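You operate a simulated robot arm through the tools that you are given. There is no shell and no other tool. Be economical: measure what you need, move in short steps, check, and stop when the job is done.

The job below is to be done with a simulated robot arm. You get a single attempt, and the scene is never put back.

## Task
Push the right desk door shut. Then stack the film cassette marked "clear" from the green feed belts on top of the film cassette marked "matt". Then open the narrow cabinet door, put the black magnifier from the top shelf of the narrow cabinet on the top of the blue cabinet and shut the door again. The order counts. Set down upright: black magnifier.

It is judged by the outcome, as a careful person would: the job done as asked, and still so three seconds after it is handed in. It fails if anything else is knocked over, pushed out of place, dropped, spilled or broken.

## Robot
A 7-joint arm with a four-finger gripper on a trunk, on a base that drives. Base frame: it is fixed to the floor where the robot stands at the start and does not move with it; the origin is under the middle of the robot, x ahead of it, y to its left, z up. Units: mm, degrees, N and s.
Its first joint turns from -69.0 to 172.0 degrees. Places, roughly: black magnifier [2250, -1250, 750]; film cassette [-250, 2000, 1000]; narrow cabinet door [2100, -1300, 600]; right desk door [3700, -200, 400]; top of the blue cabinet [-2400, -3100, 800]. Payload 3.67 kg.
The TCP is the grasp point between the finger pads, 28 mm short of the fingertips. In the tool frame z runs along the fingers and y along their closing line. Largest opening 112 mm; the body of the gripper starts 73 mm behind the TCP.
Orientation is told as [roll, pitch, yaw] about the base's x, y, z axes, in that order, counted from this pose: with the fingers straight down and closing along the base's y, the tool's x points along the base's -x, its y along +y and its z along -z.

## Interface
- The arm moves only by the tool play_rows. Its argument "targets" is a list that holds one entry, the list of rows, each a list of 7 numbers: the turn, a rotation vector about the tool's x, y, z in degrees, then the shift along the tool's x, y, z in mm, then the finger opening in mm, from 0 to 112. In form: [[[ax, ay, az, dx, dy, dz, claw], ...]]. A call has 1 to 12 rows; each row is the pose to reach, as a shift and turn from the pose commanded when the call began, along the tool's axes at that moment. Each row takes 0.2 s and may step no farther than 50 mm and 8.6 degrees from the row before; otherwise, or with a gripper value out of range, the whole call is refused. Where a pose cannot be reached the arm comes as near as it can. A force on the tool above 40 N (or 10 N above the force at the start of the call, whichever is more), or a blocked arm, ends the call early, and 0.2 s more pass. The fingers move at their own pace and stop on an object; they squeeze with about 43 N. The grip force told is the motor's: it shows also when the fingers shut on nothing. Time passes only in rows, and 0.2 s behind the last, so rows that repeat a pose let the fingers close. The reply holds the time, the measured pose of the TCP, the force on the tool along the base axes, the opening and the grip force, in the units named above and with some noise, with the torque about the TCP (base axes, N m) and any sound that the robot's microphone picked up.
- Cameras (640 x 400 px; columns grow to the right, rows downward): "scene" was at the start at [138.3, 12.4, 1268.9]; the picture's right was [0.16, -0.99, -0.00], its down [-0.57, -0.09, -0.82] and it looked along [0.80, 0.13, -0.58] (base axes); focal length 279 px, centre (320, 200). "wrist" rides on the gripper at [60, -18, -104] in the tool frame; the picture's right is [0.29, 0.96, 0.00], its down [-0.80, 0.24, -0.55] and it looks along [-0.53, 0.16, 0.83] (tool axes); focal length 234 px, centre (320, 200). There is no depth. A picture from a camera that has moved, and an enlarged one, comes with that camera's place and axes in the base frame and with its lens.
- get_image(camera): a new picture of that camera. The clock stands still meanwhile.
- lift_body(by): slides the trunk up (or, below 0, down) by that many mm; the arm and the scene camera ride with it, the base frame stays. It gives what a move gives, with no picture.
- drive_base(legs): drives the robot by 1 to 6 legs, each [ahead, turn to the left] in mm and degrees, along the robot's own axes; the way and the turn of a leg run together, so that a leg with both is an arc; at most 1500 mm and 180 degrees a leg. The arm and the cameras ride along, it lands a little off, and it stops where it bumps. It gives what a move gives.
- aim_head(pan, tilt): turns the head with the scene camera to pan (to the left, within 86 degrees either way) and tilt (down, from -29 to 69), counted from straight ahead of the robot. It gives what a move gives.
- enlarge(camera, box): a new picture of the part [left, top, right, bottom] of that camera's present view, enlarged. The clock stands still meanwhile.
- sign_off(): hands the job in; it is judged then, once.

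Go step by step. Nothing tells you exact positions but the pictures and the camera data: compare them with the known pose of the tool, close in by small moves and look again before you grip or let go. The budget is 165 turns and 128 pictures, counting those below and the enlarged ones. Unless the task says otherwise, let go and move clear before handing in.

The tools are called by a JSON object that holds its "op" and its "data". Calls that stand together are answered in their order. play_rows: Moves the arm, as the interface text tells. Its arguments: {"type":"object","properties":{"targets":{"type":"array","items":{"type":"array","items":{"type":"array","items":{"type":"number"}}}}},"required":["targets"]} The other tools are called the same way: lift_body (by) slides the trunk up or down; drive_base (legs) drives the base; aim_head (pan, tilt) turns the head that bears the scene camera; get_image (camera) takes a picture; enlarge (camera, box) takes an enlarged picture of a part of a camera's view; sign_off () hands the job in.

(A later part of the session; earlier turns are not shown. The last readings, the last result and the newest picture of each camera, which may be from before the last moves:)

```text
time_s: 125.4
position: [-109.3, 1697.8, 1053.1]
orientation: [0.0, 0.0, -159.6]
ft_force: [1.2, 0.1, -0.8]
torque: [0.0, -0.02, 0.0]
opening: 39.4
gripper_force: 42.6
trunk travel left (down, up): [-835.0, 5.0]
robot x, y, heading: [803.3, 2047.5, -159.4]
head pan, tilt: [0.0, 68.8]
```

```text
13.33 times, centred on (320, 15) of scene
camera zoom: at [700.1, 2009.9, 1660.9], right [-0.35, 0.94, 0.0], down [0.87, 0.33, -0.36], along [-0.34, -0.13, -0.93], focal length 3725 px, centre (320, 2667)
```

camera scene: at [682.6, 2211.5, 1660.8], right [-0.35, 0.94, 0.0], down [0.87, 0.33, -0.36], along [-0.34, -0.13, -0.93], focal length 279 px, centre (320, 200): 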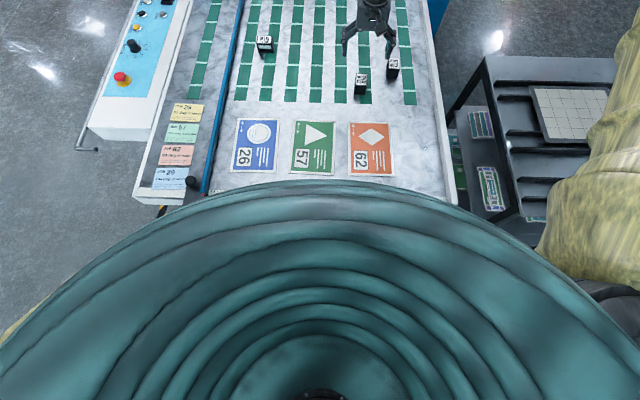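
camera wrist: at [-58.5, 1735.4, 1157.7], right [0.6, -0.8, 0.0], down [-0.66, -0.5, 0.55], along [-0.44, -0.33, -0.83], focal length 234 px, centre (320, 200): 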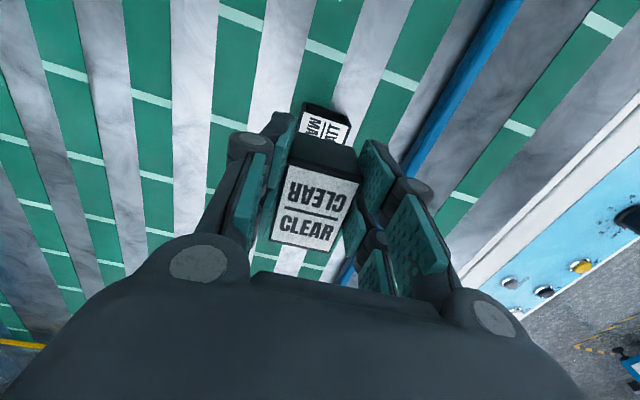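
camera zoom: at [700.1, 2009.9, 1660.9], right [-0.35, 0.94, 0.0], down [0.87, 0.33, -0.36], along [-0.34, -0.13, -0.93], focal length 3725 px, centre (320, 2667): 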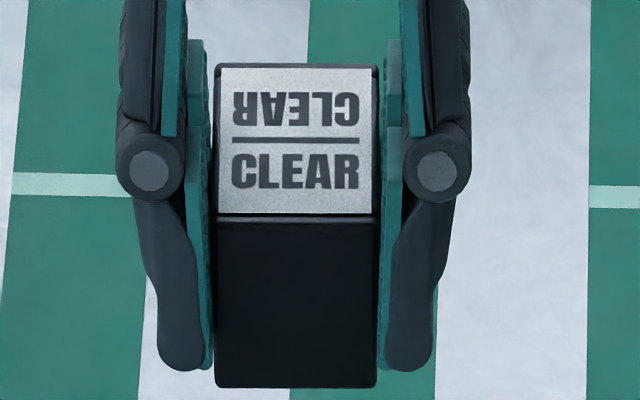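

Tips are about level with CLEAR's bottom, which is fine. I'll shift 6 mm left and lower to ~15 mm above MATT, then compare alignment.

{"op": "play_rows", "data": {"targets": [[[0, 0, 0, -1, 6, 10, 20], [0, 0, 0, -1, 6, 40, 20], [0, 0, 0, -1, 6, 65, 20], [0, 0, 0, -1, 6, 85, 20], [0, 0, 0, -1, 6, 92, 20], [0, 0, 0, -1, 6, 92, 20]]]}}

{"op": "enlarge", "data": {"camera": "scene", "box": [280, 10, 360, 60]}}

{"op": "get_image", "data": {"camera": "wrist"}}

```text
time_s: 126.8
position: [-107.2, 1690.2, 960.3]
orientation: [0.0, 0.1, -159.5]
ft_force: [0.4, -0.3, -1.0]
torque: [0.02, -0.02, 0.05]
opening: 39.4
gripper_force: 42.9
trunk travel left (down, up): [-835.0, 5.0]
robot x, y, heading: [796.3, 2045.0, -159.3]
head pan, tilt: [0.0, 68.8]
```

```text
8.00 times, centred on (320, 35) of scene
camera zoom: at [699.6, 2007.7, 1660.8], right [-0.35, 0.93, 0.0], down [0.87, 0.33, -0.36], along [-0.34, -0.13, -0.93], focal length 2235 px, centre (320, 1520)
```

zoom: 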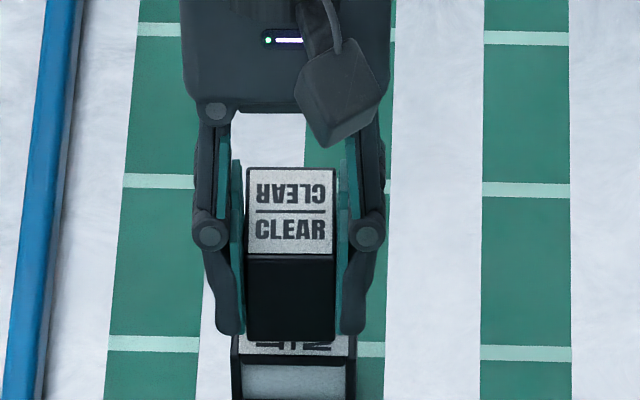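

```text
90 pictures are left
camera wrist: at [-57.9, 1726.5, 1065.1], right [0.6, -0.8, 0.0], down [-0.66, -0.5, 0.55], along [-0.44, -0.33, -0.83], focal length 234 px, centre (320, 200)
```

wrist: 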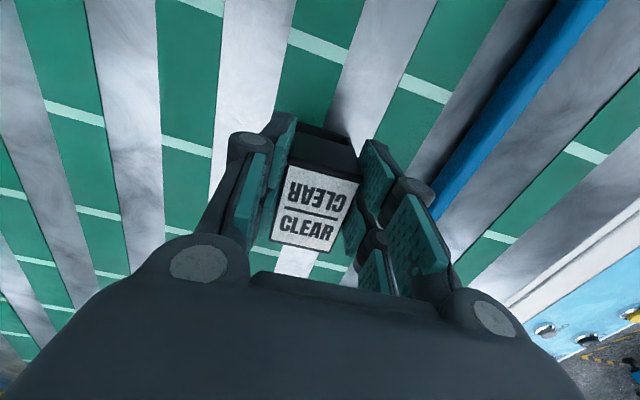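

Alignment is within a few mm: I'll move 4 mm forward, 1 mm right and lower 11 mm.

{"op": "play_rows", "data": {"targets": [[[0, 0, 0, -4, -1, 4, 20], [0, 0, 0, -4, -1, 8, 20], [0, 0, 0, -4, -1, 11, 20], [0, 0, 0, -4, -1, 11, 20]]]}}

{"op": "play_rows", "data": {"targets": [[[0, 0, 0, 0, 0, 2, 20], [0, 0, 0, 0, 0, 2, 20]]]}}

{"op": "enlarge", "data": {"camera": "scene", "box": [296, 30, 344, 60]}}

```text
time_s: 127.8
position: [-112.7, 1690.1, 950.8]
orientation: [-0.1, 0.2, -159.5]
ft_force: [-0.2, 1.2, -0.9]
torque: [0.01, -0.05, 0.02]
opening: 39.5
gripper_force: 43.2
trunk travel left (down, up): [-835.0, 5.0]
robot x, y, heading: [797.3, 2046.6, -159.2]
head pan, tilt: [0.0, 68.8]
```

```text
time_s: 128.4
position: [-111.4, 1689.3, 949.2]
orientation: [-0.1, 0.1, -159.5]
ft_force: [0.1, 0.1, -0.8]
torque: [-0.02, -0.03, -0.01]
opening: 39.6
gripper_force: 43.3
trunk travel left (down, up): [-835.0, 5.0]
robot x, y, heading: [797.9, 2046.4, -159.3]
head pan, tilt: [0.0, 68.8]
```

```text
13.33 times, centred on (320, 45) of scene
camera zoom: at [699.5, 2008.0, 1660.8], right [-0.35, 0.93, 0.0], down [0.87, 0.33, -0.36], along [-0.34, -0.13, -0.93], focal length 3725 px, centre (320, 2267)
```

zoom: 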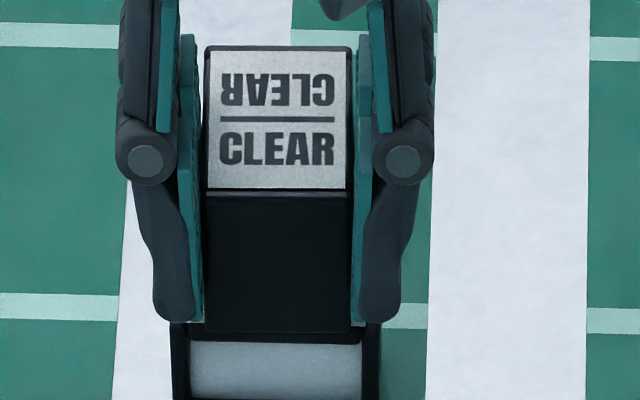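

Looks well centred, just above MATT. Lowering in 2 mm steps until contact.

{"op": "play_rows", "data": {"targets": [[[0, 0, 0, 0, 0, 2, 20], [0, 0, 0, 0, 0, 2, 20]]]}}

{"op": "play_rows", "data": {"targets": [[[0, 0, 0, 0, 0, 2, 20], [0, 0, 0, 0, 0, 2, 20]]]}}

{"op": "play_rows", "data": {"targets": [[[0, 0, 0, 0, 0, 1.5, 20], [0, 0, 0, 0, 0, 1.5, 20]]]}}

```text
time_s: 129.0
position: [-112.8, 1690.4, 945.4]
orientation: [-0.1, 0.1, -159.4]
ft_force: [-0.2, 0.1, -1.3]
torque: [-0.01, -0.04, 0.03]
opening: 39.3
gripper_force: 43.5
trunk travel left (down, up): [-835.0, 5.0]
robot x, y, heading: [798.6, 2049.5, -159.2]
head pan, tilt: [0.0, 68.8]
```

```text
time_s: 129.6
position: [-112.4, 1691.3, 943.7]
orientation: [-0.1, 0.2, -159.6]
ft_force: [-0.3, -0.7, 0.1]
torque: [0.03, -0.04, 0.02]
opening: 39.2
gripper_force: 43.3
trunk travel left (down, up): [-835.0, 5.0]
robot x, y, heading: [796.3, 2046.7, -159.1]
head pan, tilt: [0.0, 68.8]
```

```text
time_s: 130.2
position: [-112.5, 1690.7, 943.5]
orientation: [0.0, -0.1, -159.5]
ft_force: [-0.7, 0.8, 9.8]
torque: [0.12, 0.07, 0.0]
opening: 39.2
gripper_force: 43.0
trunk travel left (down, up): [-835.0, 5.0]
robot x, y, heading: [799.5, 2047.2, -159.3]
head pan, tilt: [0.0, 68.8]
```

Contact at the expected height. I'll open gently and rise straight up.

{"op": "play_rows", "data": {"targets": [[[0, 0, 0, 0, 0, 0, 44], [0, 0, 0, 0, 0, 0, 52], [0, 0, 0, 0, 0, 0, 62], [0, 0, 0, 0, 0, -10, 62], [0, 0, 0, 0, 0, -30, 62], [0, 0, 0, 0, 0, -60, 62], [0, 0, 0, 0, 0, -100, 62], [0, 0, 0, 0, 0, -140, 62], [0, 0, 0, 40, 0, -150, 62], [0, 0, 0, 80, 0, -150, 62], [0, 0, 0, 120, 0, -150, 62]]]}}

{"op": "enlarge", "data": {"camera": "scene", "box": [280, 10, 360, 60]}}

```text
time_s: 132.6
position: [2.2, 1734.1, 1092.7]
orientation: [-0.2, 0.1, -159.5]
ft_force: [0.2, -0.2, 0.5]
torque: [-0.04, 0.04, 0.0]
opening: 62.1
gripper_force: 0.0
trunk travel left (down, up): [-835.0, 5.0]
robot x, y, heading: [799.0, 2047.7, -159.2]
head pan, tilt: [0.0, 68.8]
```

```text
8.00 times, centred on (320, 35) of scene
camera zoom: at [700.8, 2009.4, 1660.9], right [-0.35, 0.93, 0.0], down [0.87, 0.33, -0.36], along [-0.34, -0.13, -0.93], focal length 2235 px, centre (320, 1520)
```

zoom: 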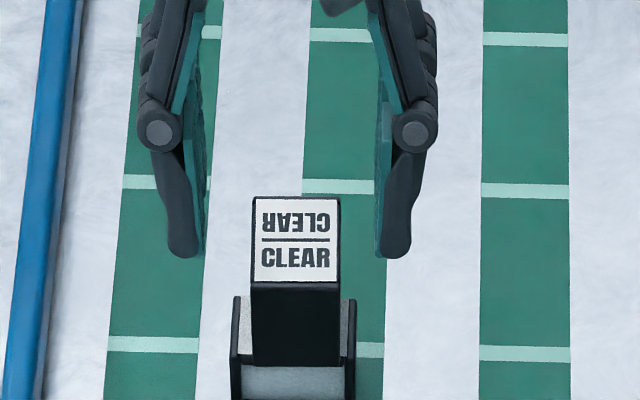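

CLEAR sits squarely on MATT. Now I'll withdraw, lower the trunk and drive to face the narrow cabinet from around (2100, 250).

{"op": "play_rows", "data": {"targets": [[[0, 0, 0, 45, 20, 0, 90], [0, 0, 0, 90, 40, 0, 112], [0, 0, 0, 135, 60, 0, 112], [0, 0, 0, 180, 80, 0, 112], [0, 0, 0, 225, 100, 0, 112], [0, 0, 0, 270, 120, 0, 112], [0, 0, 0, 315, 140, 0, 112], [0, 0, 0, 340, 155, 0, 112]]]}}

{"op": "drive_base", "data": {"legs": [[-500, 0], [0, 92], [1500, 0], [600, 0]]}}

{"op": "lift_body", "data": {"by": -250}}

{"op": "aim_head", "data": {"pan": 0, "tilt": 25}}

{"op": "get_image", "data": {"camera": "scene"}}

```text
time_s: 134.4
position: [375.0, 1705.4, 1094.0]
orientation: [0.0, 0.1, -159.7]
ft_force: [0.0, -0.2, -0.1]
torque: [-0.03, -0.02, -0.01]
opening: 112.1
gripper_force: 0.1
trunk travel left (down, up): [-835.0, 5.0]
robot x, y, heading: [795.5, 2046.2, -159.3]
head pan, tilt: [0.0, 68.8]
```

```text
time_s: 151.2
position: [2394.7, -122.8, 1094.2]
orientation: [-0.1, 0.1, -68.6]
ft_force: [0.1, 0.9, 0.0]
torque: [0.0, 0.04, 0.04]
opening: 112.0
gripper_force: 0.1
trunk travel left (down, up): [-835.0, 5.0]
robot x, y, heading: [2046.3, 293.0, -68.0]
head pan, tilt: [0.0, 68.8]
```

```text
time_s: 153.8
position: [2393.4, -121.9, 844.3]
orientation: [-0.1, -0.1, -68.5]
ft_force: [0.4, 0.6, 0.4]
torque: [-0.01, 0.03, 0.02]
opening: 112.0
gripper_force: 0.0
trunk travel left (down, up): [-585.0, 255.0]
robot x, y, heading: [2047.7, 294.3, -67.9]
head pan, tilt: [0.0, 68.8]
```

```text
time_s: 154.9
position: [2394.8, -122.3, 844.8]
orientation: [0.0, 0.1, -68.5]
ft_force: [-0.5, -0.1, -0.9]
torque: [-0.02, -0.01, 0.02]
opening: 112.0
gripper_force: 0.0
trunk travel left (down, up): [-585.0, 255.0]
robot x, y, heading: [2045.3, 296.9, -68.4]
head pan, tilt: [0.0, 25.0]
```

```text
87 pictures are left
camera scene: at [2099.3, 160.3, 1470.1], right [-0.93, -0.37, 0.0], down [-0.16, 0.39, -0.91], along [0.34, -0.84, -0.42], focal length 279 px, centre (320, 200)
```

scene: 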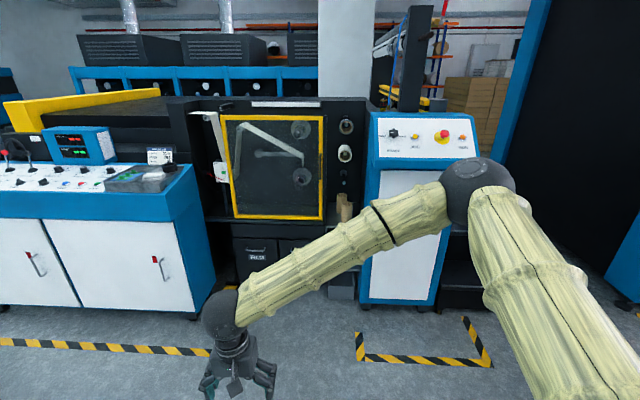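

The narrow cabinet's front faces me at centre-right, but the arm crosses it. I'll turn right and pan left for a clear look.

{"op": "drive_base", "data": {"legs": [[0, -50]]}}

{"op": "aim_head", "data": {"pan": 36, "tilt": 28}}

{"op": "get_image", "data": {"camera": "scene"}}

{"op": "enlarge", "data": {"camera": "scene", "box": [240, 100, 400, 300]}}

```text
time_s: 157.5
position: [1958.4, -243.1, 844.7]
orientation: [-0.1, 0.1, -117.6]
ft_force: [-0.3, -0.5, 0.5]
torque: [0.01, -0.04, 0.0]
opening: 111.7
gripper_force: 0.0
trunk travel left (down, up): [-585.0, 255.0]
robot x, y, heading: [2047.4, 295.1, -117.6]
head pan, tilt: [0.0, 25.0]
```

```text
time_s: 158.5
position: [1958.8, -242.3, 844.9]
orientation: [-0.2, 0.1, -117.6]
ft_force: [0.7, 0.7, -0.7]
torque: [0.01, -0.02, 0.02]
opening: 112.0
gripper_force: 0.0
trunk travel left (down, up): [-585.0, 255.0]
robot x, y, heading: [2045.7, 294.0, -116.8]
head pan, tilt: [36.0, 28.0]
```

```text
86 pictures are left
camera scene: at [2037.0, 157.9, 1465.4], right [-0.99, -0.15, 0.0], down [-0.07, 0.46, -0.88], along [0.13, -0.87, -0.47], focal length 279 px, centre (320, 200)
```

scene: 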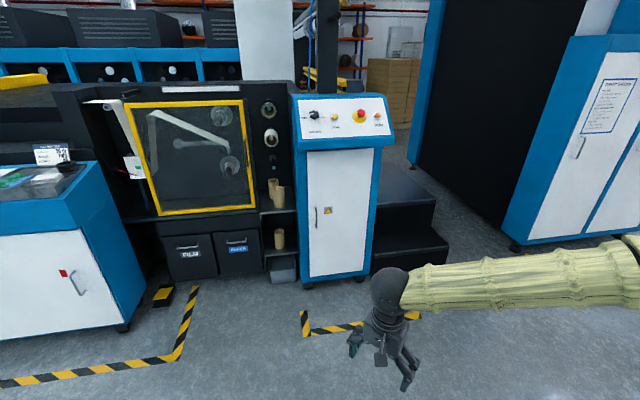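

```text
2.00 times, centred on (320, 200) of scene
camera zoom: at [2037.0, 157.9, 1465.4], right [-0.99, -0.15, 0.0], down [-0.07, 0.46, -0.88], along [0.13, -0.87, -0.47], focal length 559 px, centre (320, 200)
```

zoom: 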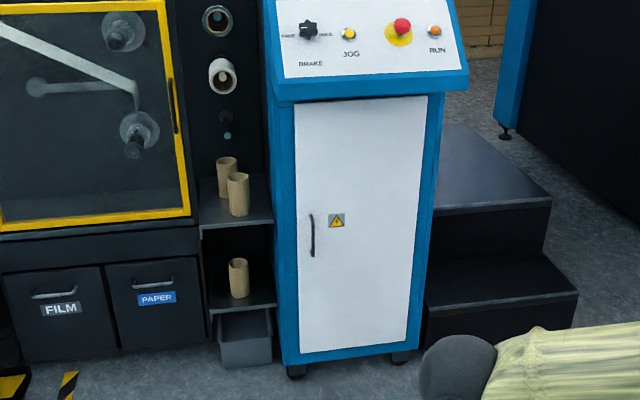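

The door is hinged right with a vertical handle at about (2278, -1285, 558); its plane faces about 108°. I'll lower the trunk, set the tool horizontal, and drive to a stand in front.

{"op": "lift_body", "data": {"by": -165}}

{"op": "play_rows", "data": {"targets": [[[0, -8, 0, -5, 0, 0, 112], [0, -16, 0, -10, 0, 0, 112], [0, -24, 0, -15, 0, 0, 112], [0, -32, 0, -20, 0, 0, 112], [0, -40, 0, -30, 0, 20, 112], [0, -48, 0, -40, 0, 40, 90], [0, -56, 0, -50, 0, 60, 80], [0, -64, 0, -60, 0, 80, 80], [0, -72, 0, -70, 0, 100, 80], [0, -80, 0, -80, 0, 110, 80], [0, -88, 0, -90, 0, 120, 80]]]}}

{"op": "drive_base", "data": {"legs": [[0, 22], [640, 0], [0, 23]]}}

{"op": "aim_head", "data": {"pan": 0, "tilt": 35}}

{"op": "get_image", "data": {"camera": "scene"}}

{"op": "get_image", "data": {"camera": "wrist"}}

```text
time_s: 160.4
position: [1958.6, -242.9, 679.4]
orientation: [-0.1, 0.1, -117.5]
ft_force: [0.0, 0.2, 0.4]
torque: [0.0, 0.01, 0.01]
opening: 112.0
gripper_force: 0.0
trunk travel left (down, up): [-420.0, 420.0]
robot x, y, heading: [2045.1, 293.5, -117.2]
head pan, tilt: [36.0, 28.0]
```

```text
time_s: 162.8
position: [1916.5, -320.5, 558.9]
orientation: [-2.2, -88.1, -115.4]
ft_force: [0.0, 0.1, 0.3]
torque: [-0.03, 0.02, 0.02]
opening: 79.9
gripper_force: 0.1
trunk travel left (down, up): [-420.0, 420.0]
robot x, y, heading: [2042.9, 295.6, -117.3]
head pan, tilt: [36.0, 28.0]
```

```text
time_s: 168.7
position: [2329.5, -872.1, 559.2]
orientation: [-3.3, -87.9, -69.5]
ft_force: [-0.3, 0.2, 0.0]
torque: [0.0, 0.0, 0.0]
opening: 80.4
gripper_force: 0.1
trunk travel left (down, up): [-420.0, 420.0]
robot x, y, heading: [1984.3, -347.5, -72.4]
head pan, tilt: [36.0, 28.0]
```

```text
time_s: 169.8
position: [2327.3, -872.4, 560.1]
orientation: [-3.0, -87.9, -69.7]
ft_force: [-0.5, -0.6, 0.4]
torque: [0.01, 0.02, -0.02]
opening: 79.8
gripper_force: 0.1
trunk travel left (down, up): [-420.0, 420.0]
robot x, y, heading: [1985.0, -343.1, -72.6]
head pan, tilt: [0.0, 35.0]
```

```text
84 pictures are left
camera scene: at [2029.5, -478.6, 1289.5], right [-0.95, -0.3, 0.0], down [-0.17, 0.55, -0.82], along [0.25, -0.78, -0.57], focal length 279 px, centre (320, 200)
```

scene: 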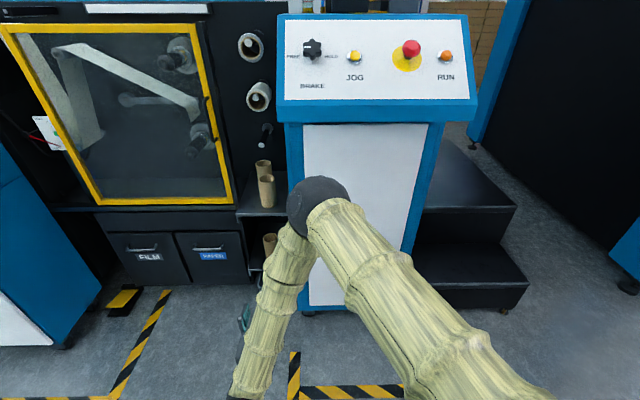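

```text
83 pictures are left
camera wrist: at [2280.2, -777.4, 504.0], right [0.91, 0.29, -0.29], down [0.07, 0.57, 0.82], along [0.41, -0.77, 0.5], focal length 234 px, centre (320, 200)
```

wrist: 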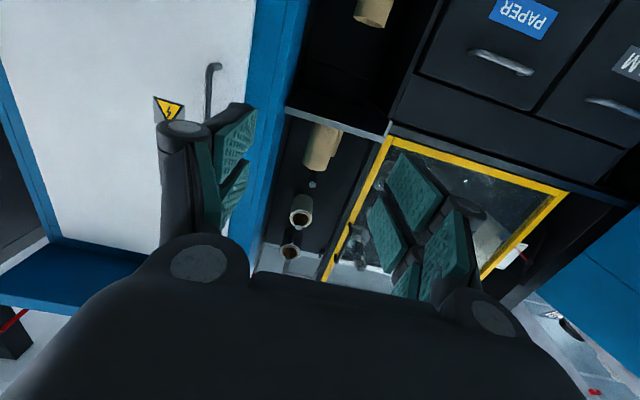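

Combining views, the handle is nearer and higher than I first thought: roughly (2262, -1170), z 560–705. I'll lower the trunk (keeps elbow below the console lip), raise the tool to handle height, centre it, and look again.

{"op": "lift_body", "data": {"by": -150}}

{"op": "play_rows", "data": {"targets": [[[0, 0, 0, -30, -20, 0, 80], [0, 0, 0, -60, -40, 0, 80], [0, 0, 0, -90, -60, 0, 80], [0, 0, 0, -120, -80, 0, 80], [0, 0, 0, -150, -100, 0, 80], [0, 0, 0, -180, -120, 0, 80], [0, 0, 0, -210, -140, 0, 80], [0, 0, 0, -220, -152, 0, 80], [0, 0, 0, -220, -152, 0, 80]]]}}

{"op": "get_image", "data": {"camera": "wrist"}}

{"op": "get_image", "data": {"camera": "scene"}}

```text
time_s: 171.5
position: [2328.7, -872.9, 410.5]
orientation: [-3.0, -88.0, -69.9]
ft_force: [0.3, 0.3, -0.3]
torque: [-0.04, 0.0, -0.01]
opening: 79.8
gripper_force: 0.1
trunk travel left (down, up): [-270.0, 570.0]
robot x, y, heading: [1987.7, -348.3, -72.5]
head pan, tilt: [0.0, 35.0]
```

```text
time_s: 173.5
position: [2186.9, -923.8, 631.4]
orientation: [-2.4, -88.0, -70.3]
ft_force: [-0.4, 0.3, -0.6]
torque: [0.01, -0.03, 0.02]
opening: 79.8
gripper_force: 0.1
trunk travel left (down, up): [-270.0, 570.0]
robot x, y, heading: [1988.7, -340.9, -72.3]
head pan, tilt: [0.0, 35.0]
```

```text
82 pictures are left
camera wrist: at [2137.6, -829.5, 575.3], right [0.91, 0.29, -0.29], down [0.07, 0.57, 0.82], along [0.41, -0.77, 0.5], focal length 234 px, centre (320, 200)
```

wrist: 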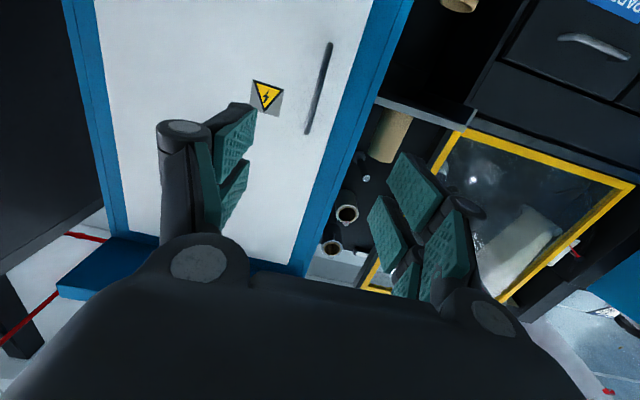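

```text
81 pictures are left
camera scene: at [2029.2, -478.5, 1139.5], right [-0.95, -0.3, 0.0], down [-0.17, 0.55, -0.82], along [0.25, -0.78, -0.57], focal length 279 px, centre (320, 200)
```

scene: 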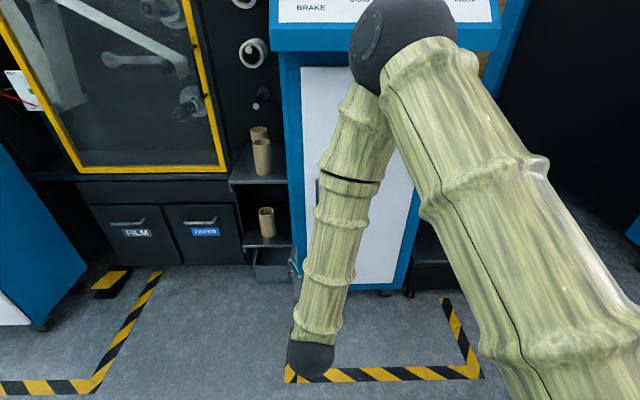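

Triangulated: the handle is at about (2272, -1207), z 556–687. The folded elbow is high, so I'll back off, stretch the arm and approach by driving.

{"op": "drive_base", "data": {"legs": [[-160, 0]]}}

{"op": "play_rows", "data": {"targets": [[[0, 0, 0, 5, 0, 45, 80], [0, 0, 0, 10, 0, 90, 80], [0, 0, 0, 10, 0, 135, 80], [0, 0, 0, 10, 0, 180, 80], [0, 0, 0, 10, 0, 225, 80], [0, 0, 0, 10, 0, 270, 80], [0, 0, 0, 10, 0, 310, 80], [0, 0, 0, 10, 0, 310, 80]]]}}

{"op": "get_image", "data": {"camera": "scene"}}

{"op": "get_image", "data": {"camera": "wrist"}}

```text
time_s: 174.9
position: [2138.1, -768.1, 631.3]
orientation: [-2.9, -87.8, -69.8]
ft_force: [-0.6, -0.8, -0.6]
torque: [-0.02, 0.0, 0.01]
opening: 80.0
gripper_force: 0.0
trunk travel left (down, up): [-270.0, 570.0]
robot x, y, heading: [1934.0, -191.5, -72.4]
head pan, tilt: [0.0, 35.0]
```

```text
time_s: 176.7
position: [2230.3, -1065.7, 609.0]
orientation: [-3.1, -88.0, -69.4]
ft_force: [-0.3, -0.1, -0.5]
torque: [0.02, 0.0, -0.01]
opening: 79.9
gripper_force: 0.1
trunk travel left (down, up): [-270.0, 570.0]
robot x, y, heading: [1937.8, -192.0, -72.0]
head pan, tilt: [0.0, 35.0]
```

```text
80 pictures are left
camera scene: at [1980.2, -323.5, 1139.4], right [-0.95, -0.3, 0.0], down [-0.17, 0.55, -0.82], along [0.25, -0.78, -0.57], focal length 279 px, centre (320, 200)
```

scene: 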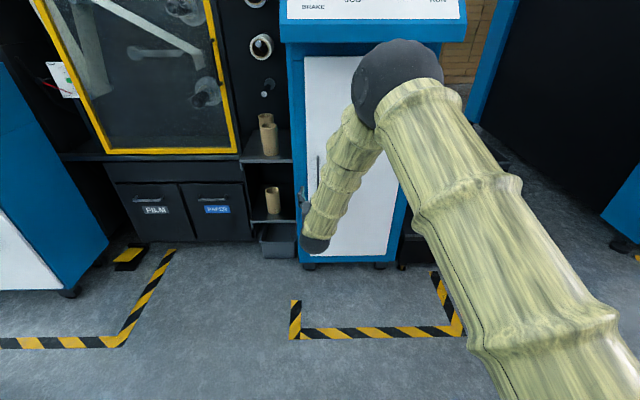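

```text
79 pictures are left
camera wrist: at [2181.3, -970.7, 552.9], right [0.91, 0.3, -0.29], down [0.07, 0.57, 0.82], along [0.41, -0.76, 0.5], focal length 234 px, centre (320, 200)
```

wrist: 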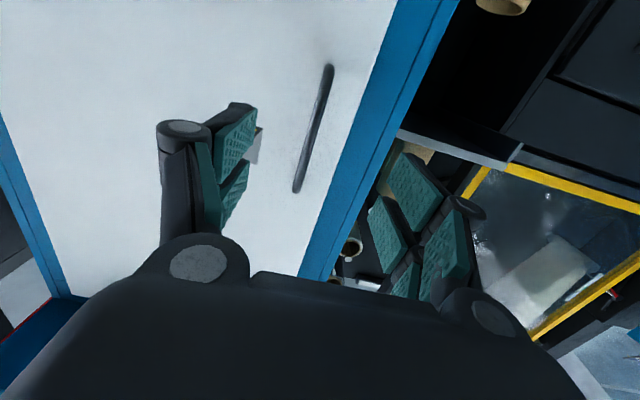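

The console lip juts out about 100 mm in front of the handle at z≈1063, and my elbow is near that height. I'll raise the trunk while lowering the tool the same amount, to bring the elbow down relative to the lip.

{"op": "lift_body", "data": {"by": 200}}

{"op": "play_rows", "data": {"targets": [[[0, 0, 0, 40, 0, 0, 80], [0, 0, 0, 80, 0, 0, 80], [0, 0, 0, 120, 0, 0, 80], [0, 0, 0, 160, 0, 0, 80], [0, 0, 0, 190, 0, 0, 80], [0, 0, 0, 190, 0, 0, 80]]]}}

{"op": "get_image", "data": {"camera": "scene"}}

```text
time_s: 178.9
position: [2229.7, -1064.7, 808.4]
orientation: [-2.8, -87.8, -70.0]
ft_force: [0.2, -0.1, -0.3]
torque: [0.0, 0.02, 0.01]
opening: 80.1
gripper_force: 0.0
trunk travel left (down, up): [-470.0, 370.0]
robot x, y, heading: [1937.1, -190.1, -72.6]
head pan, tilt: [0.0, 35.0]
```

```text
time_s: 180.3
position: [2228.4, -1059.2, 617.1]
orientation: [-2.9, -88.0, -69.6]
ft_force: [0.0, -0.9, 0.5]
torque: [0.01, -0.01, 0.01]
opening: 80.3
gripper_force: 0.0
trunk travel left (down, up): [-470.0, 370.0]
robot x, y, heading: [1937.2, -189.5, -72.2]
head pan, tilt: [0.0, 35.0]
```

```text
78 pictures are left
camera scene: at [1980.1, -323.4, 1339.5], right [-0.95, -0.3, 0.0], down [-0.17, 0.55, -0.82], along [0.25, -0.78, -0.57], focal length 279 px, centre (320, 200)
```

scene: 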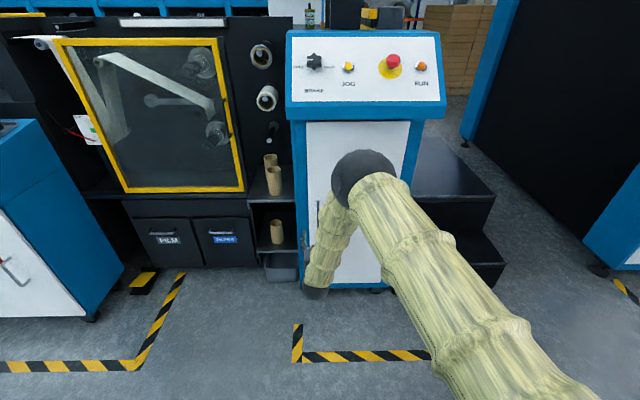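

The elbow now passes below the lip. I'll drive 110 mm forward and check the handle between the fingers.

{"op": "drive_base", "data": {"legs": [[110, 0]]}}

{"op": "get_image", "data": {"camera": "wrist"}}

{"op": "enlarge", "data": {"camera": "scene", "box": [240, 80, 440, 320]}}

```text
time_s: 181.5
position: [2262.1, -1162.5, 616.5]
orientation: [-2.7, -87.9, -70.1]
ft_force: [-0.3, 0.2, 0.7]
torque: [0.0, -0.04, -0.01]
opening: 80.0
gripper_force: 0.1
trunk travel left (down, up): [-470.0, 370.0]
robot x, y, heading: [1971.9, -293.8, -72.3]
head pan, tilt: [0.0, 35.0]
```

```text
77 pictures are left
camera wrist: at [2212.0, -1067.1, 560.3], right [0.91, 0.3, -0.29], down [0.07, 0.57, 0.82], along [0.41, -0.76, 0.5], focal length 234 px, centre (320, 200)
```

wrist: 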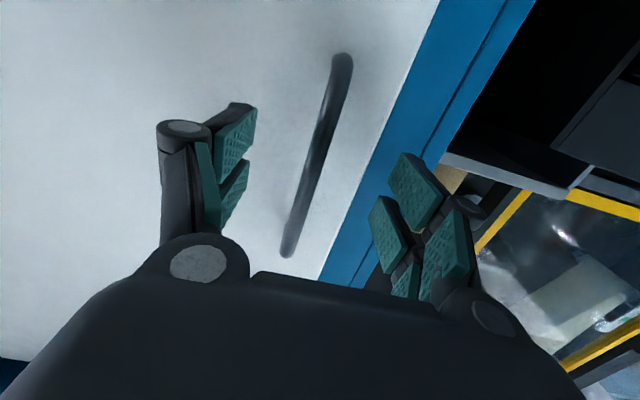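

```text
1.67 times, centred on (340, 200) of scene
camera zoom: at [2013.5, -428.1, 1339.2], right [-0.95, -0.3, 0.0], down [-0.17, 0.55, -0.82], along [0.25, -0.78, -0.57], focal length 466 px, centre (287, 200)
```

zoom: 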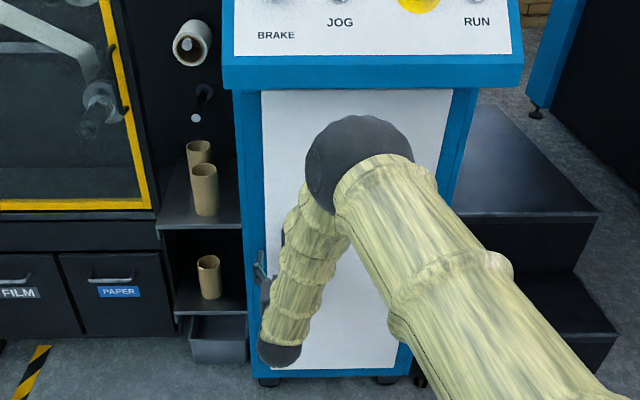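

The handle is between the fingers, 46 mm ahead and 5 mm right. I'll advance 36 mm, shift 5 mm and close on it.

{"op": "drive_base", "data": {"legs": [[36, 0]]}}

{"op": "play_rows", "data": {"targets": [[[0, 0, 0, 0, -4, 0, 60], [0, 0, 0, 0, -4, 0, 40], [0, 0, 0, 0, -4, 0, 20], [0, 0, 0, 0, -4, 0, 5], [0, 0, 0, 0, -4, 0, 5], [0, 0, 0, 0, -4, 0, 5]]]}}

{"op": "get_image", "data": {"camera": "wrist"}}

```text
time_s: 182.4
position: [2269.0, -1186.8, 617.0]
orientation: [-5.4, -88.1, -67.2]
ft_force: [-1.2, 6.6, 1.5]
torque: [-0.07, -0.05, -0.23]
opening: 82.3
gripper_force: 1.4
trunk travel left (down, up): [-470.0, 370.0]
robot x, y, heading: [1980.4, -319.4, -72.2]
head pan, tilt: [0.0, 35.0]
stopped in leg 1: the force on the tool passed its limit at 57 N (the readings are from after the stop); the commanded pose is now the measured one
```

```text
time_s: 182.9
position: [2268.9, -1177.3, 615.5]
orientation: [-6.2, -87.7, -66.0]
ft_force: [-19.9, 66.3, 8.4]
torque: [-1.6, -0.37, 2.64]
opening: 25.2
gripper_force: 31.9
trunk travel left (down, up): [-470.0, 370.0]
robot x, y, heading: [1976.5, -322.4, -72.0]
head pan, tilt: [0.0, 35.0]
stopped in row 2: the force on the tool passed its limit at 70 N (the readings are from after the stop); the commanded pose is now the measured one
```

```text
75 pictures are left
camera wrist: at [2218.5, -1082.8, 559.7], right [0.91, 0.3, -0.29], down [0.07, 0.57, 0.82], along [0.41, -0.76, 0.49], focal length 234 px, centre (320, 200)
```

wrist: 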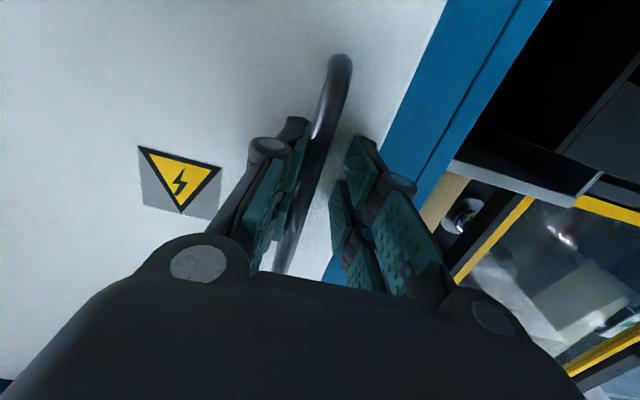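

The tips touch the door face. I'll back off 14 mm and then close on the bar.

{"op": "play_rows", "data": {"targets": [[[0, 0, 0, 0, 0, -7, 26], [0, 0, 0, 0, -2, -14, 26], [0, 0, 0, 0, -4, -14, 26]]]}}

{"op": "play_rows", "data": {"targets": [[[0, 0, 0, 0, 0, 0, 15], [0, 0, 0, 0, 0, 0, 4], [0, 0, 0, 0, 0, 0, 4], [0, 0, 0, 0, 0, 0, 4]]]}}

{"op": "get_image", "data": {"camera": "wrist"}}

```text
time_s: 183.7
position: [2258.1, -1172.9, 615.8]
orientation: [-4.4, -87.9, -68.2]
ft_force: [-0.8, 0.4, -0.1]
torque: [0.02, -0.02, 0.02]
opening: 26.1
gripper_force: 0.1
trunk travel left (down, up): [-470.0, 370.0]
robot x, y, heading: [1976.0, -320.2, -72.2]
head pan, tilt: [0.0, 35.0]
```

```text
time_s: 184.7
position: [2257.5, -1171.7, 615.7]
orientation: [-4.1, -87.7, -68.6]
ft_force: [-3.1, -1.4, 1.1]
torque: [0.05, -0.6, -0.05]
opening: 8.7
gripper_force: 45.0
trunk travel left (down, up): [-470.0, 370.0]
robot x, y, heading: [1979.4, -317.7, -72.4]
head pan, tilt: [0.0, 35.0]
```

```text
74 pictures are left
camera wrist: at [2208.9, -1077.3, 560.5], right [0.91, 0.3, -0.29], down [0.07, 0.57, 0.82], along [0.41, -0.76, 0.5], focal length 234 px, centre (320, 200)
```

wrist: 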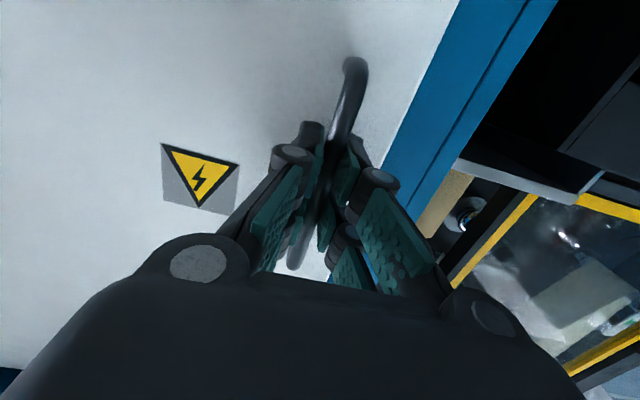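

The bar is held. I'll pull the door along its arc about 16°, turning the tool with it.

{"op": "play_rows", "data": {"targets": [[[-2, 0, 0, 0, -2, -11, 4], [-4, 0, 0, 0, -4, -22.5, 4], [-6, 0, 0, 0, -7, -34, 4], [-8, 0, 0, 0, -10, -45, 4], [-10, 0, 0, 0, -13, -56, 4], [-12, 0, 0, 0, -17, -67, 4], [-14, 0, 0, 0, -21, -77, 4], [-16, 0, 0, 0, -26, -88, 4], [-16, 0, 0, 0, -26, -88, 4]]]}}

{"op": "get_image", "data": {"camera": "scene"}}

```text
time_s: 186.7
position: [2207.0, -1097.6, 616.1]
orientation: [11.0, -87.5, -67.6]
ft_force: [-7.1, -5.7, -31.2]
torque: [-0.12, 1.78, -0.02]
opening: 8.6
gripper_force: 44.7
trunk travel left (down, up): [-470.0, 370.0]
robot x, y, heading: [1978.5, -321.5, -72.3]
head pan, tilt: [0.0, 35.0]
```

```text
73 pictures are left
camera scene: at [2022.3, -456.7, 1338.9], right [-0.95, -0.3, 0.0], down [-0.18, 0.55, -0.82], along [0.25, -0.78, -0.58], focal length 279 px, centre (320, 200)
```

scene: 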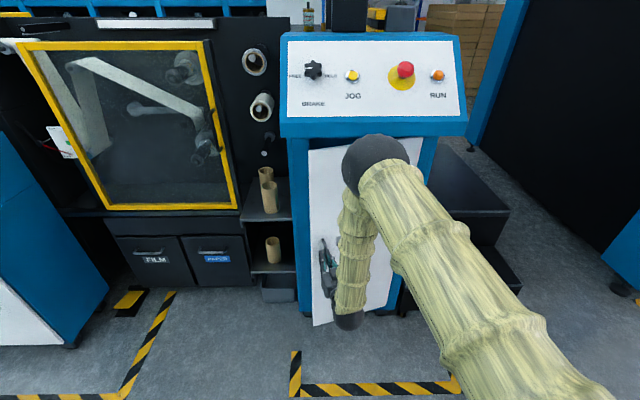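

It opens smoothly. I'll pull another 14° on the same arc.

{"op": "play_rows", "data": {"targets": [[[-2, 0, 0, 0, -2, -11, 4], [-4, 0, 0, 0, -4, -22.5, 4], [-6, 0, 0, 0, -7, -34, 4], [-8, 0, 0, 0, -10, -45, 4], [-10, 0, 0, 0, -13, -56, 4], [-12, 0, 0, 0, -17, -67, 4], [-14, 0, 0, 0, -21, -77, 4], [-14, 0, 0, 0, -21, -77, 4]]]}}

{"op": "get_image", "data": {"camera": "scene"}}

```text
time_s: 188.4
position: [2144.8, -1045.3, 618.3]
orientation: [20.7, -87.6, -63.4]
ft_force: [-4.7, -6.5, -16.1]
torque: [-0.64, 2.45, -0.13]
opening: 9.1
gripper_force: 45.0
trunk travel left (down, up): [-470.0, 370.0]
robot x, y, heading: [1982.1, -324.4, -72.4]
head pan, tilt: [0.0, 35.0]
stopped in row 8: the force on the tool passed its limit at 43 N (the readings are from after the stop); the commanded pose is now the measured one
```

```text
72 pictures are left
camera scene: at [2022.0, -455.3, 1339.7], right [-0.95, -0.3, 0.0], down [-0.17, 0.55, -0.82], along [0.25, -0.78, -0.57], focal length 279 px, centre (320, 200)
```

scene: 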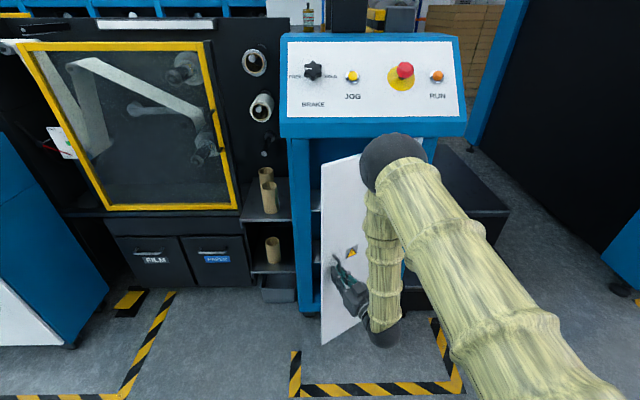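

The door stands about 31° open. I'll release, back the gripper off along its axis, and reverse the base to make room.

{"op": "play_rows", "data": {"targets": [[[0, 0, 0, 0, 0, 0, 20], [0, 0, 0, 0, 0, 0, 40], [0, 0, 0, 0, 0, -20, 50], [0, 0, 0, 0, 0, -50, 50], [0, 0, 0, 0, 0, -80, 50], [0, 0, 0, 0, 0, -100, 50]]]}}

{"op": "drive_base", "data": {"legs": [[-250, 0]]}}

{"op": "get_image", "data": {"camera": "scene"}}

```text
time_s: 189.8
position: [2071.1, -974.8, 624.2]
orientation: [24.7, -87.7, -67.2]
ft_force: [0.3, -0.8, 0.5]
torque: [-0.01, -0.02, -0.02]
opening: 49.8
gripper_force: 0.0
trunk travel left (down, up): [-470.0, 370.0]
robot x, y, heading: [1975.3, -321.9, -72.3]
head pan, tilt: [0.0, 35.0]
```

```text
time_s: 191.6
position: [1993.4, -736.1, 625.8]
orientation: [24.9, -87.7, -67.7]
ft_force: [0.3, 0.4, 1.0]
torque: [-0.03, -0.01, 0.02]
opening: 50.2
gripper_force: 0.1
trunk travel left (down, up): [-470.0, 370.0]
robot x, y, heading: [1901.9, -77.7, -72.5]
head pan, tilt: [0.0, 35.0]
```

```text
71 pictures are left
camera scene: at [1944.6, -213.3, 1339.6], right [-0.95, -0.3, 0.0], down [-0.17, 0.55, -0.82], along [0.25, -0.78, -0.57], focal length 279 px, centre (320, 200)
```

scene: 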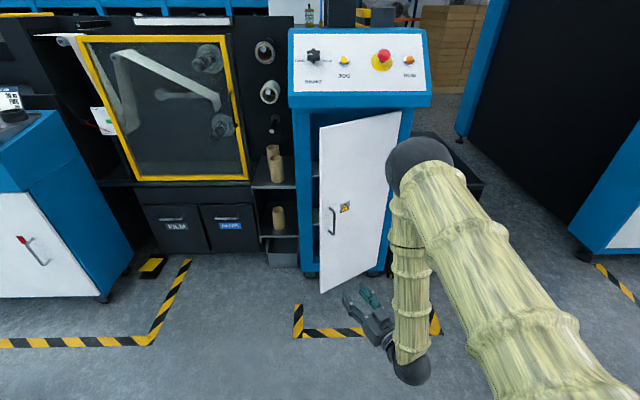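

Next I'll swing the closed fingers round to the door's inner (left) side, pointing slightly right.

{"op": "play_rows", "data": {"targets": [[[7.5, 0, 0, 0, 8, 33, 30], [15, 0, 0, 0, 16, 67, 10], [22.5, 0, 0, 0, 25, 100, 0], [30, 0, 0, 0, 33, 134, 0], [37.5, 0, 0, 0, 41, 167, 0], [45, 0, 0, 0, 50, 201, 0], [52.5, 0, 0, 0, 58, 234, 0], [60, 0, 0, 0, 66, 268, 0], [60, 0, 0, 0, 66, 268, 0]]]}}

{"op": "get_image", "data": {"camera": "scene"}}

```text
time_s: 193.6
position: [2233.5, -869.7, 619.1]
orientation: [-35.0, -87.7, -68.0]
ft_force: [0.7, -0.2, 0.2]
torque: [-0.01, -0.03, 0.07]
opening: 0.1
gripper_force: 36.2
trunk travel left (down, up): [-470.0, 370.0]
robot x, y, heading: [1903.1, -79.5, -72.5]
head pan, tilt: [0.0, 35.0]
```

```text
70 pictures are left
camera scene: at [1945.0, -213.8, 1339.5], right [-0.95, -0.3, 0.0], down [-0.17, 0.55, -0.82], along [0.25, -0.78, -0.57], focal length 279 px, centre (320, 200)
```

scene: 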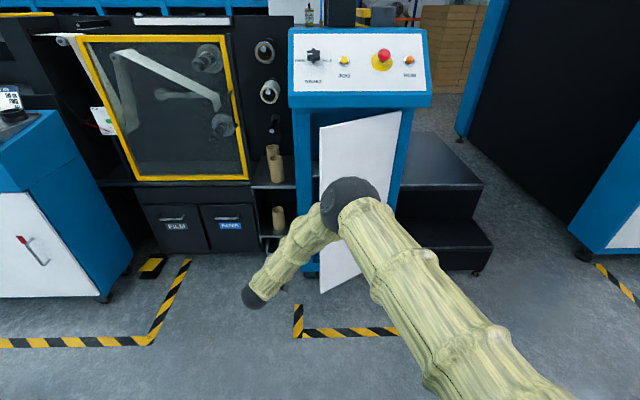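

I'll drive in so the fingertips pass the door's free edge on the inside, then turn right slightly to get behind it.

{"op": "drive_base", "data": {"legs": [[200, 0], [0, -6]]}}

{"op": "get_image", "data": {"camera": "scene"}}

{"op": "get_image", "data": {"camera": "wrist"}}

```text
time_s: 195.8
position: [2207.9, -1089.5, 618.2]
orientation: [-35.0, -87.9, -74.0]
ft_force: [0.0, -0.2, -0.1]
torque: [-0.03, -0.03, 0.01]
opening: 0.0
gripper_force: 35.6
trunk travel left (down, up): [-470.0, 370.0]
robot x, y, heading: [1962.1, -270.6, -78.7]
head pan, tilt: [0.0, 35.0]
```

```text
69 pictures are left
camera scene: at [1989.6, -406.1, 1339.5], right [-0.98, -0.2, 0.0], down [-0.11, 0.56, -0.82], along [0.16, -0.8, -0.57], focal length 279 px, centre (320, 200)
```

scene: 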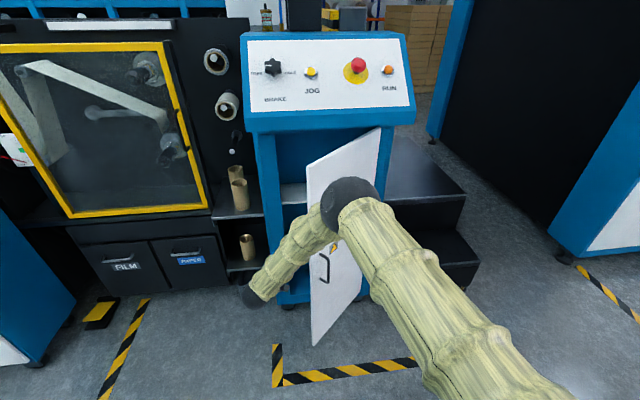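

```text
68 pictures are left
camera wrist: at [2223.1, -984.3, 563.2], right [0.9, -0.3, -0.31], down [0.42, 0.42, 0.81], along [-0.11, -0.86, 0.5], focal length 234 px, centre (320, 200)
```

wrist: 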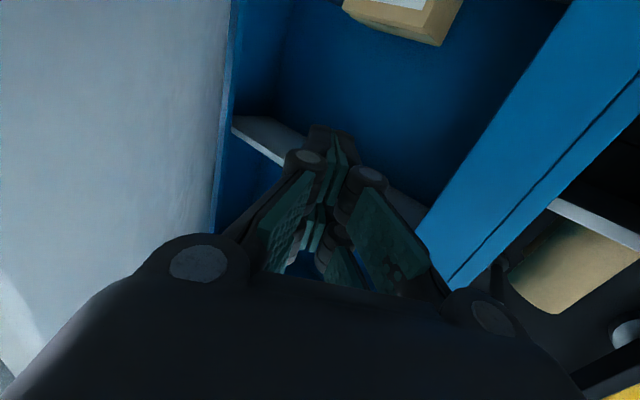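

Fingertips are behind the door edge. I'll reverse while turning right to pull it further open.

{"op": "drive_base", "data": {"legs": [[-90, -5], [-70, -6]]}}

{"op": "get_image", "data": {"camera": "scene"}}

```text
time_s: 197.5
position: [2026.9, -962.7, 620.0]
orientation: [-34.9, -87.8, -85.2]
ft_force: [-0.7, 0.3, -0.7]
torque: [-0.01, 0.01, 0.04]
opening: 0.0
gripper_force: 35.6
trunk travel left (down, up): [-470.0, 370.0]
robot x, y, heading: [1946.3, -110.9, -89.7]
head pan, tilt: [0.0, 35.0]
```

```text
67 pictures are left
camera scene: at [1945.1, -249.1, 1339.5], right [-1.0, 0.0, 0.0], down [0.0, 0.57, -0.82], along [0.0, -0.82, -0.57], focal length 279 px, centre (320, 200)
```

scene: 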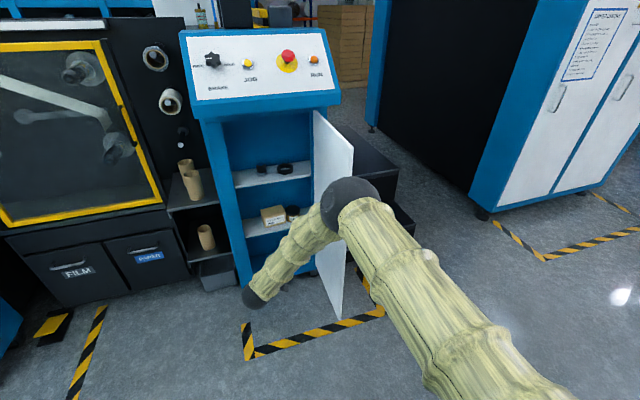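

The door is wide open and I can see two dark items on the top shelf. I'll enlarge.

{"op": "enlarge", "data": {"camera": "scene", "box": [220, 110, 380, 260]}}

{"op": "enlarge", "data": {"camera": "scene", "box": [232, 145, 320, 200]}}

```text
2.67 times, centred on (300, 185) of scene
camera zoom: at [1945.1, -249.1, 1339.5], right [-1.0, 0.0, 0.0], down [0.0, 0.57, -0.82], along [0.0, -0.82, -0.57], focal length 745 px, centre (373, 240)
```

zoom: 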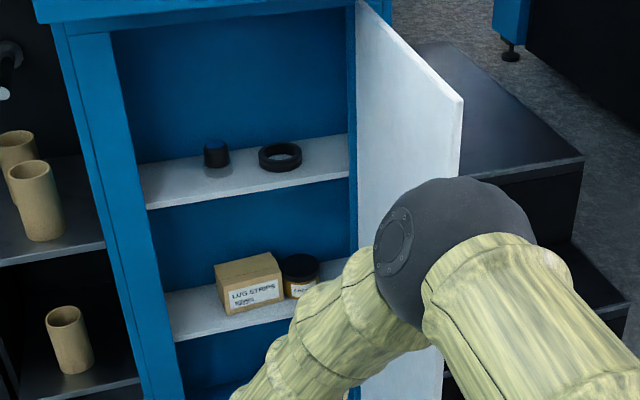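

```text
7.27 times, centred on (276, 172) of scene
camera zoom: at [1945.1, -249.1, 1339.5], right [-1.0, 0.0, 0.0], down [0.0, 0.57, -0.82], along [0.0, -0.82, -0.57], focal length 2032 px, centre (640, 400)
```

zoom: 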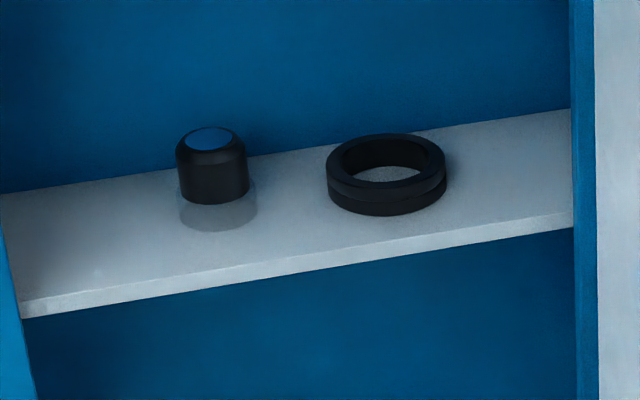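

The magnifier is the loupe at left on the top shelf: about (2204, -1335), shelf z≈715–730; the ring beside it must stay put. The door is fully open (~92°). I'll back away and re-pose the tool: straight, tilted 30° down, arm stretched.

{"op": "drive_base", "data": {"legs": [[-350, 0]]}}

{"op": "play_rows", "data": {"targets": [[[-7.5, 0, 0, -34, 0, 0, 20], [-15, 0, 0, -68, 0, 0, 50], [-22.5, 0, 0, -102, 0, 0, 80], [-30, 0, 0, -136, 0, 0, 80], [-30, 0, 0, -136, 0, 0, 80]]]}}

{"op": "play_rows", "data": {"targets": [[[0, 7, 0, 0, 0, 40, 80], [0, 14, 0, 0, 0, 80, 80], [0, 21, 0, 0, 0, 120, 80], [0, 28, 0, 0, 0, 150, 80], [0, 28, 0, 0, 0, 150, 80]]]}}

{"op": "get_image", "data": {"camera": "scene"}}

```text
time_s: 199.8
position: [2029.2, -606.4, 619.4]
orientation: [-35.1, -87.8, -84.7]
ft_force: [-0.1, -0.5, 0.8]
torque: [0.09, -0.01, 0.03]
opening: 0.0
gripper_force: 35.6
trunk travel left (down, up): [-470.0, 370.0]
robot x, y, heading: [1941.8, 247.8, -89.3]
head pan, tilt: [0.0, 35.0]
```

```text
time_s: 201.0
position: [2029.2, -613.5, 755.3]
orientation: [-5.2, -87.7, -84.6]
ft_force: [0.4, 0.5, 0.1]
torque: [-0.02, 0.04, 0.01]
opening: 80.0
gripper_force: 0.0
trunk travel left (down, up): [-470.0, 370.0]
robot x, y, heading: [1941.1, 246.3, -89.2]
head pan, tilt: [0.0, 35.0]
```

```text
time_s: 202.2
position: [2029.4, -762.3, 750.0]
orientation: [-0.3, -59.7, -89.5]
ft_force: [-0.3, 0.4, -0.1]
torque: [-0.01, 0.0, -0.01]
opening: 80.1
gripper_force: 0.1
trunk travel left (down, up): [-470.0, 370.0]
robot x, y, heading: [1942.8, 247.0, -89.2]
head pan, tilt: [0.0, 35.0]
```

```text
64 pictures are left
camera scene: at [1943.3, 105.4, 1339.5], right [-1.0, -0.01, 0.0], down [-0.01, 0.57, -0.82], along [0.01, -0.82, -0.57], focal length 279 px, centre (320, 200)
```

scene: 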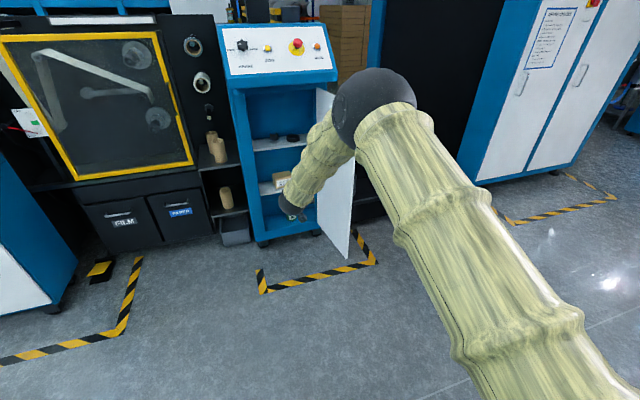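

Stretched this way the elbow is 390 mm behind the tool and the forearm clears the lip. I'll move to a staging pose 250 mm short of the magnifier, heading -78°, and look through both cameras.

{"op": "drive_base", "data": {"legs": [[0, -12], [372, 0], [0, 23]]}}

{"op": "get_image", "data": {"camera": "scene"}}

{"op": "get_image", "data": {"camera": "wrist"}}

```text
time_s: 205.1
position: [1756.6, -1085.6, 744.0]
orientation: [-0.3, -59.0, -101.0]
ft_force: [-1.8, 4.8, 0.7]
torque: [-0.09, 0.13, 0.63]
opening: 91.0
gripper_force: 7.9
trunk travel left (down, up): [-470.0, 370.0]
robot x, y, heading: [1873.4, -81.4, -101.4]
head pan, tilt: [0.0, 35.0]
stopped in leg 2: the force on the tool passed its limit at 53 N (the readings are from after the stop); the commanded pose is now the measured one
```

```text
63 pictures are left
camera scene: at [1847.0, -222.8, 1339.5], right [-0.98, 0.2, 0.0], down [0.11, 0.56, -0.82], along [-0.16, -0.8, -0.57], focal length 279 px, centre (320, 200)
```

scene: 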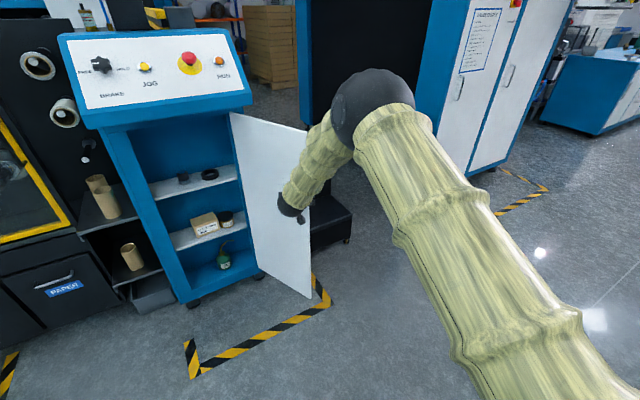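

```text
62 pictures are left
camera wrist: at [1762.2, -965.5, 745.9], right [0.97, -0.04, -0.25], down [0.25, 0.02, 0.97], along [-0.04, -1.0, 0.03], focal length 234 px, centre (320, 200)
```

wrist: 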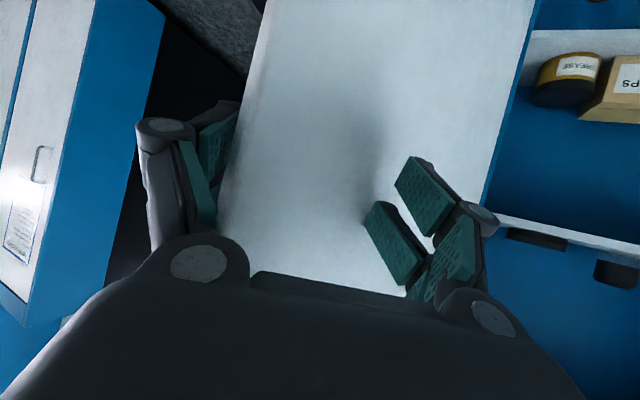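

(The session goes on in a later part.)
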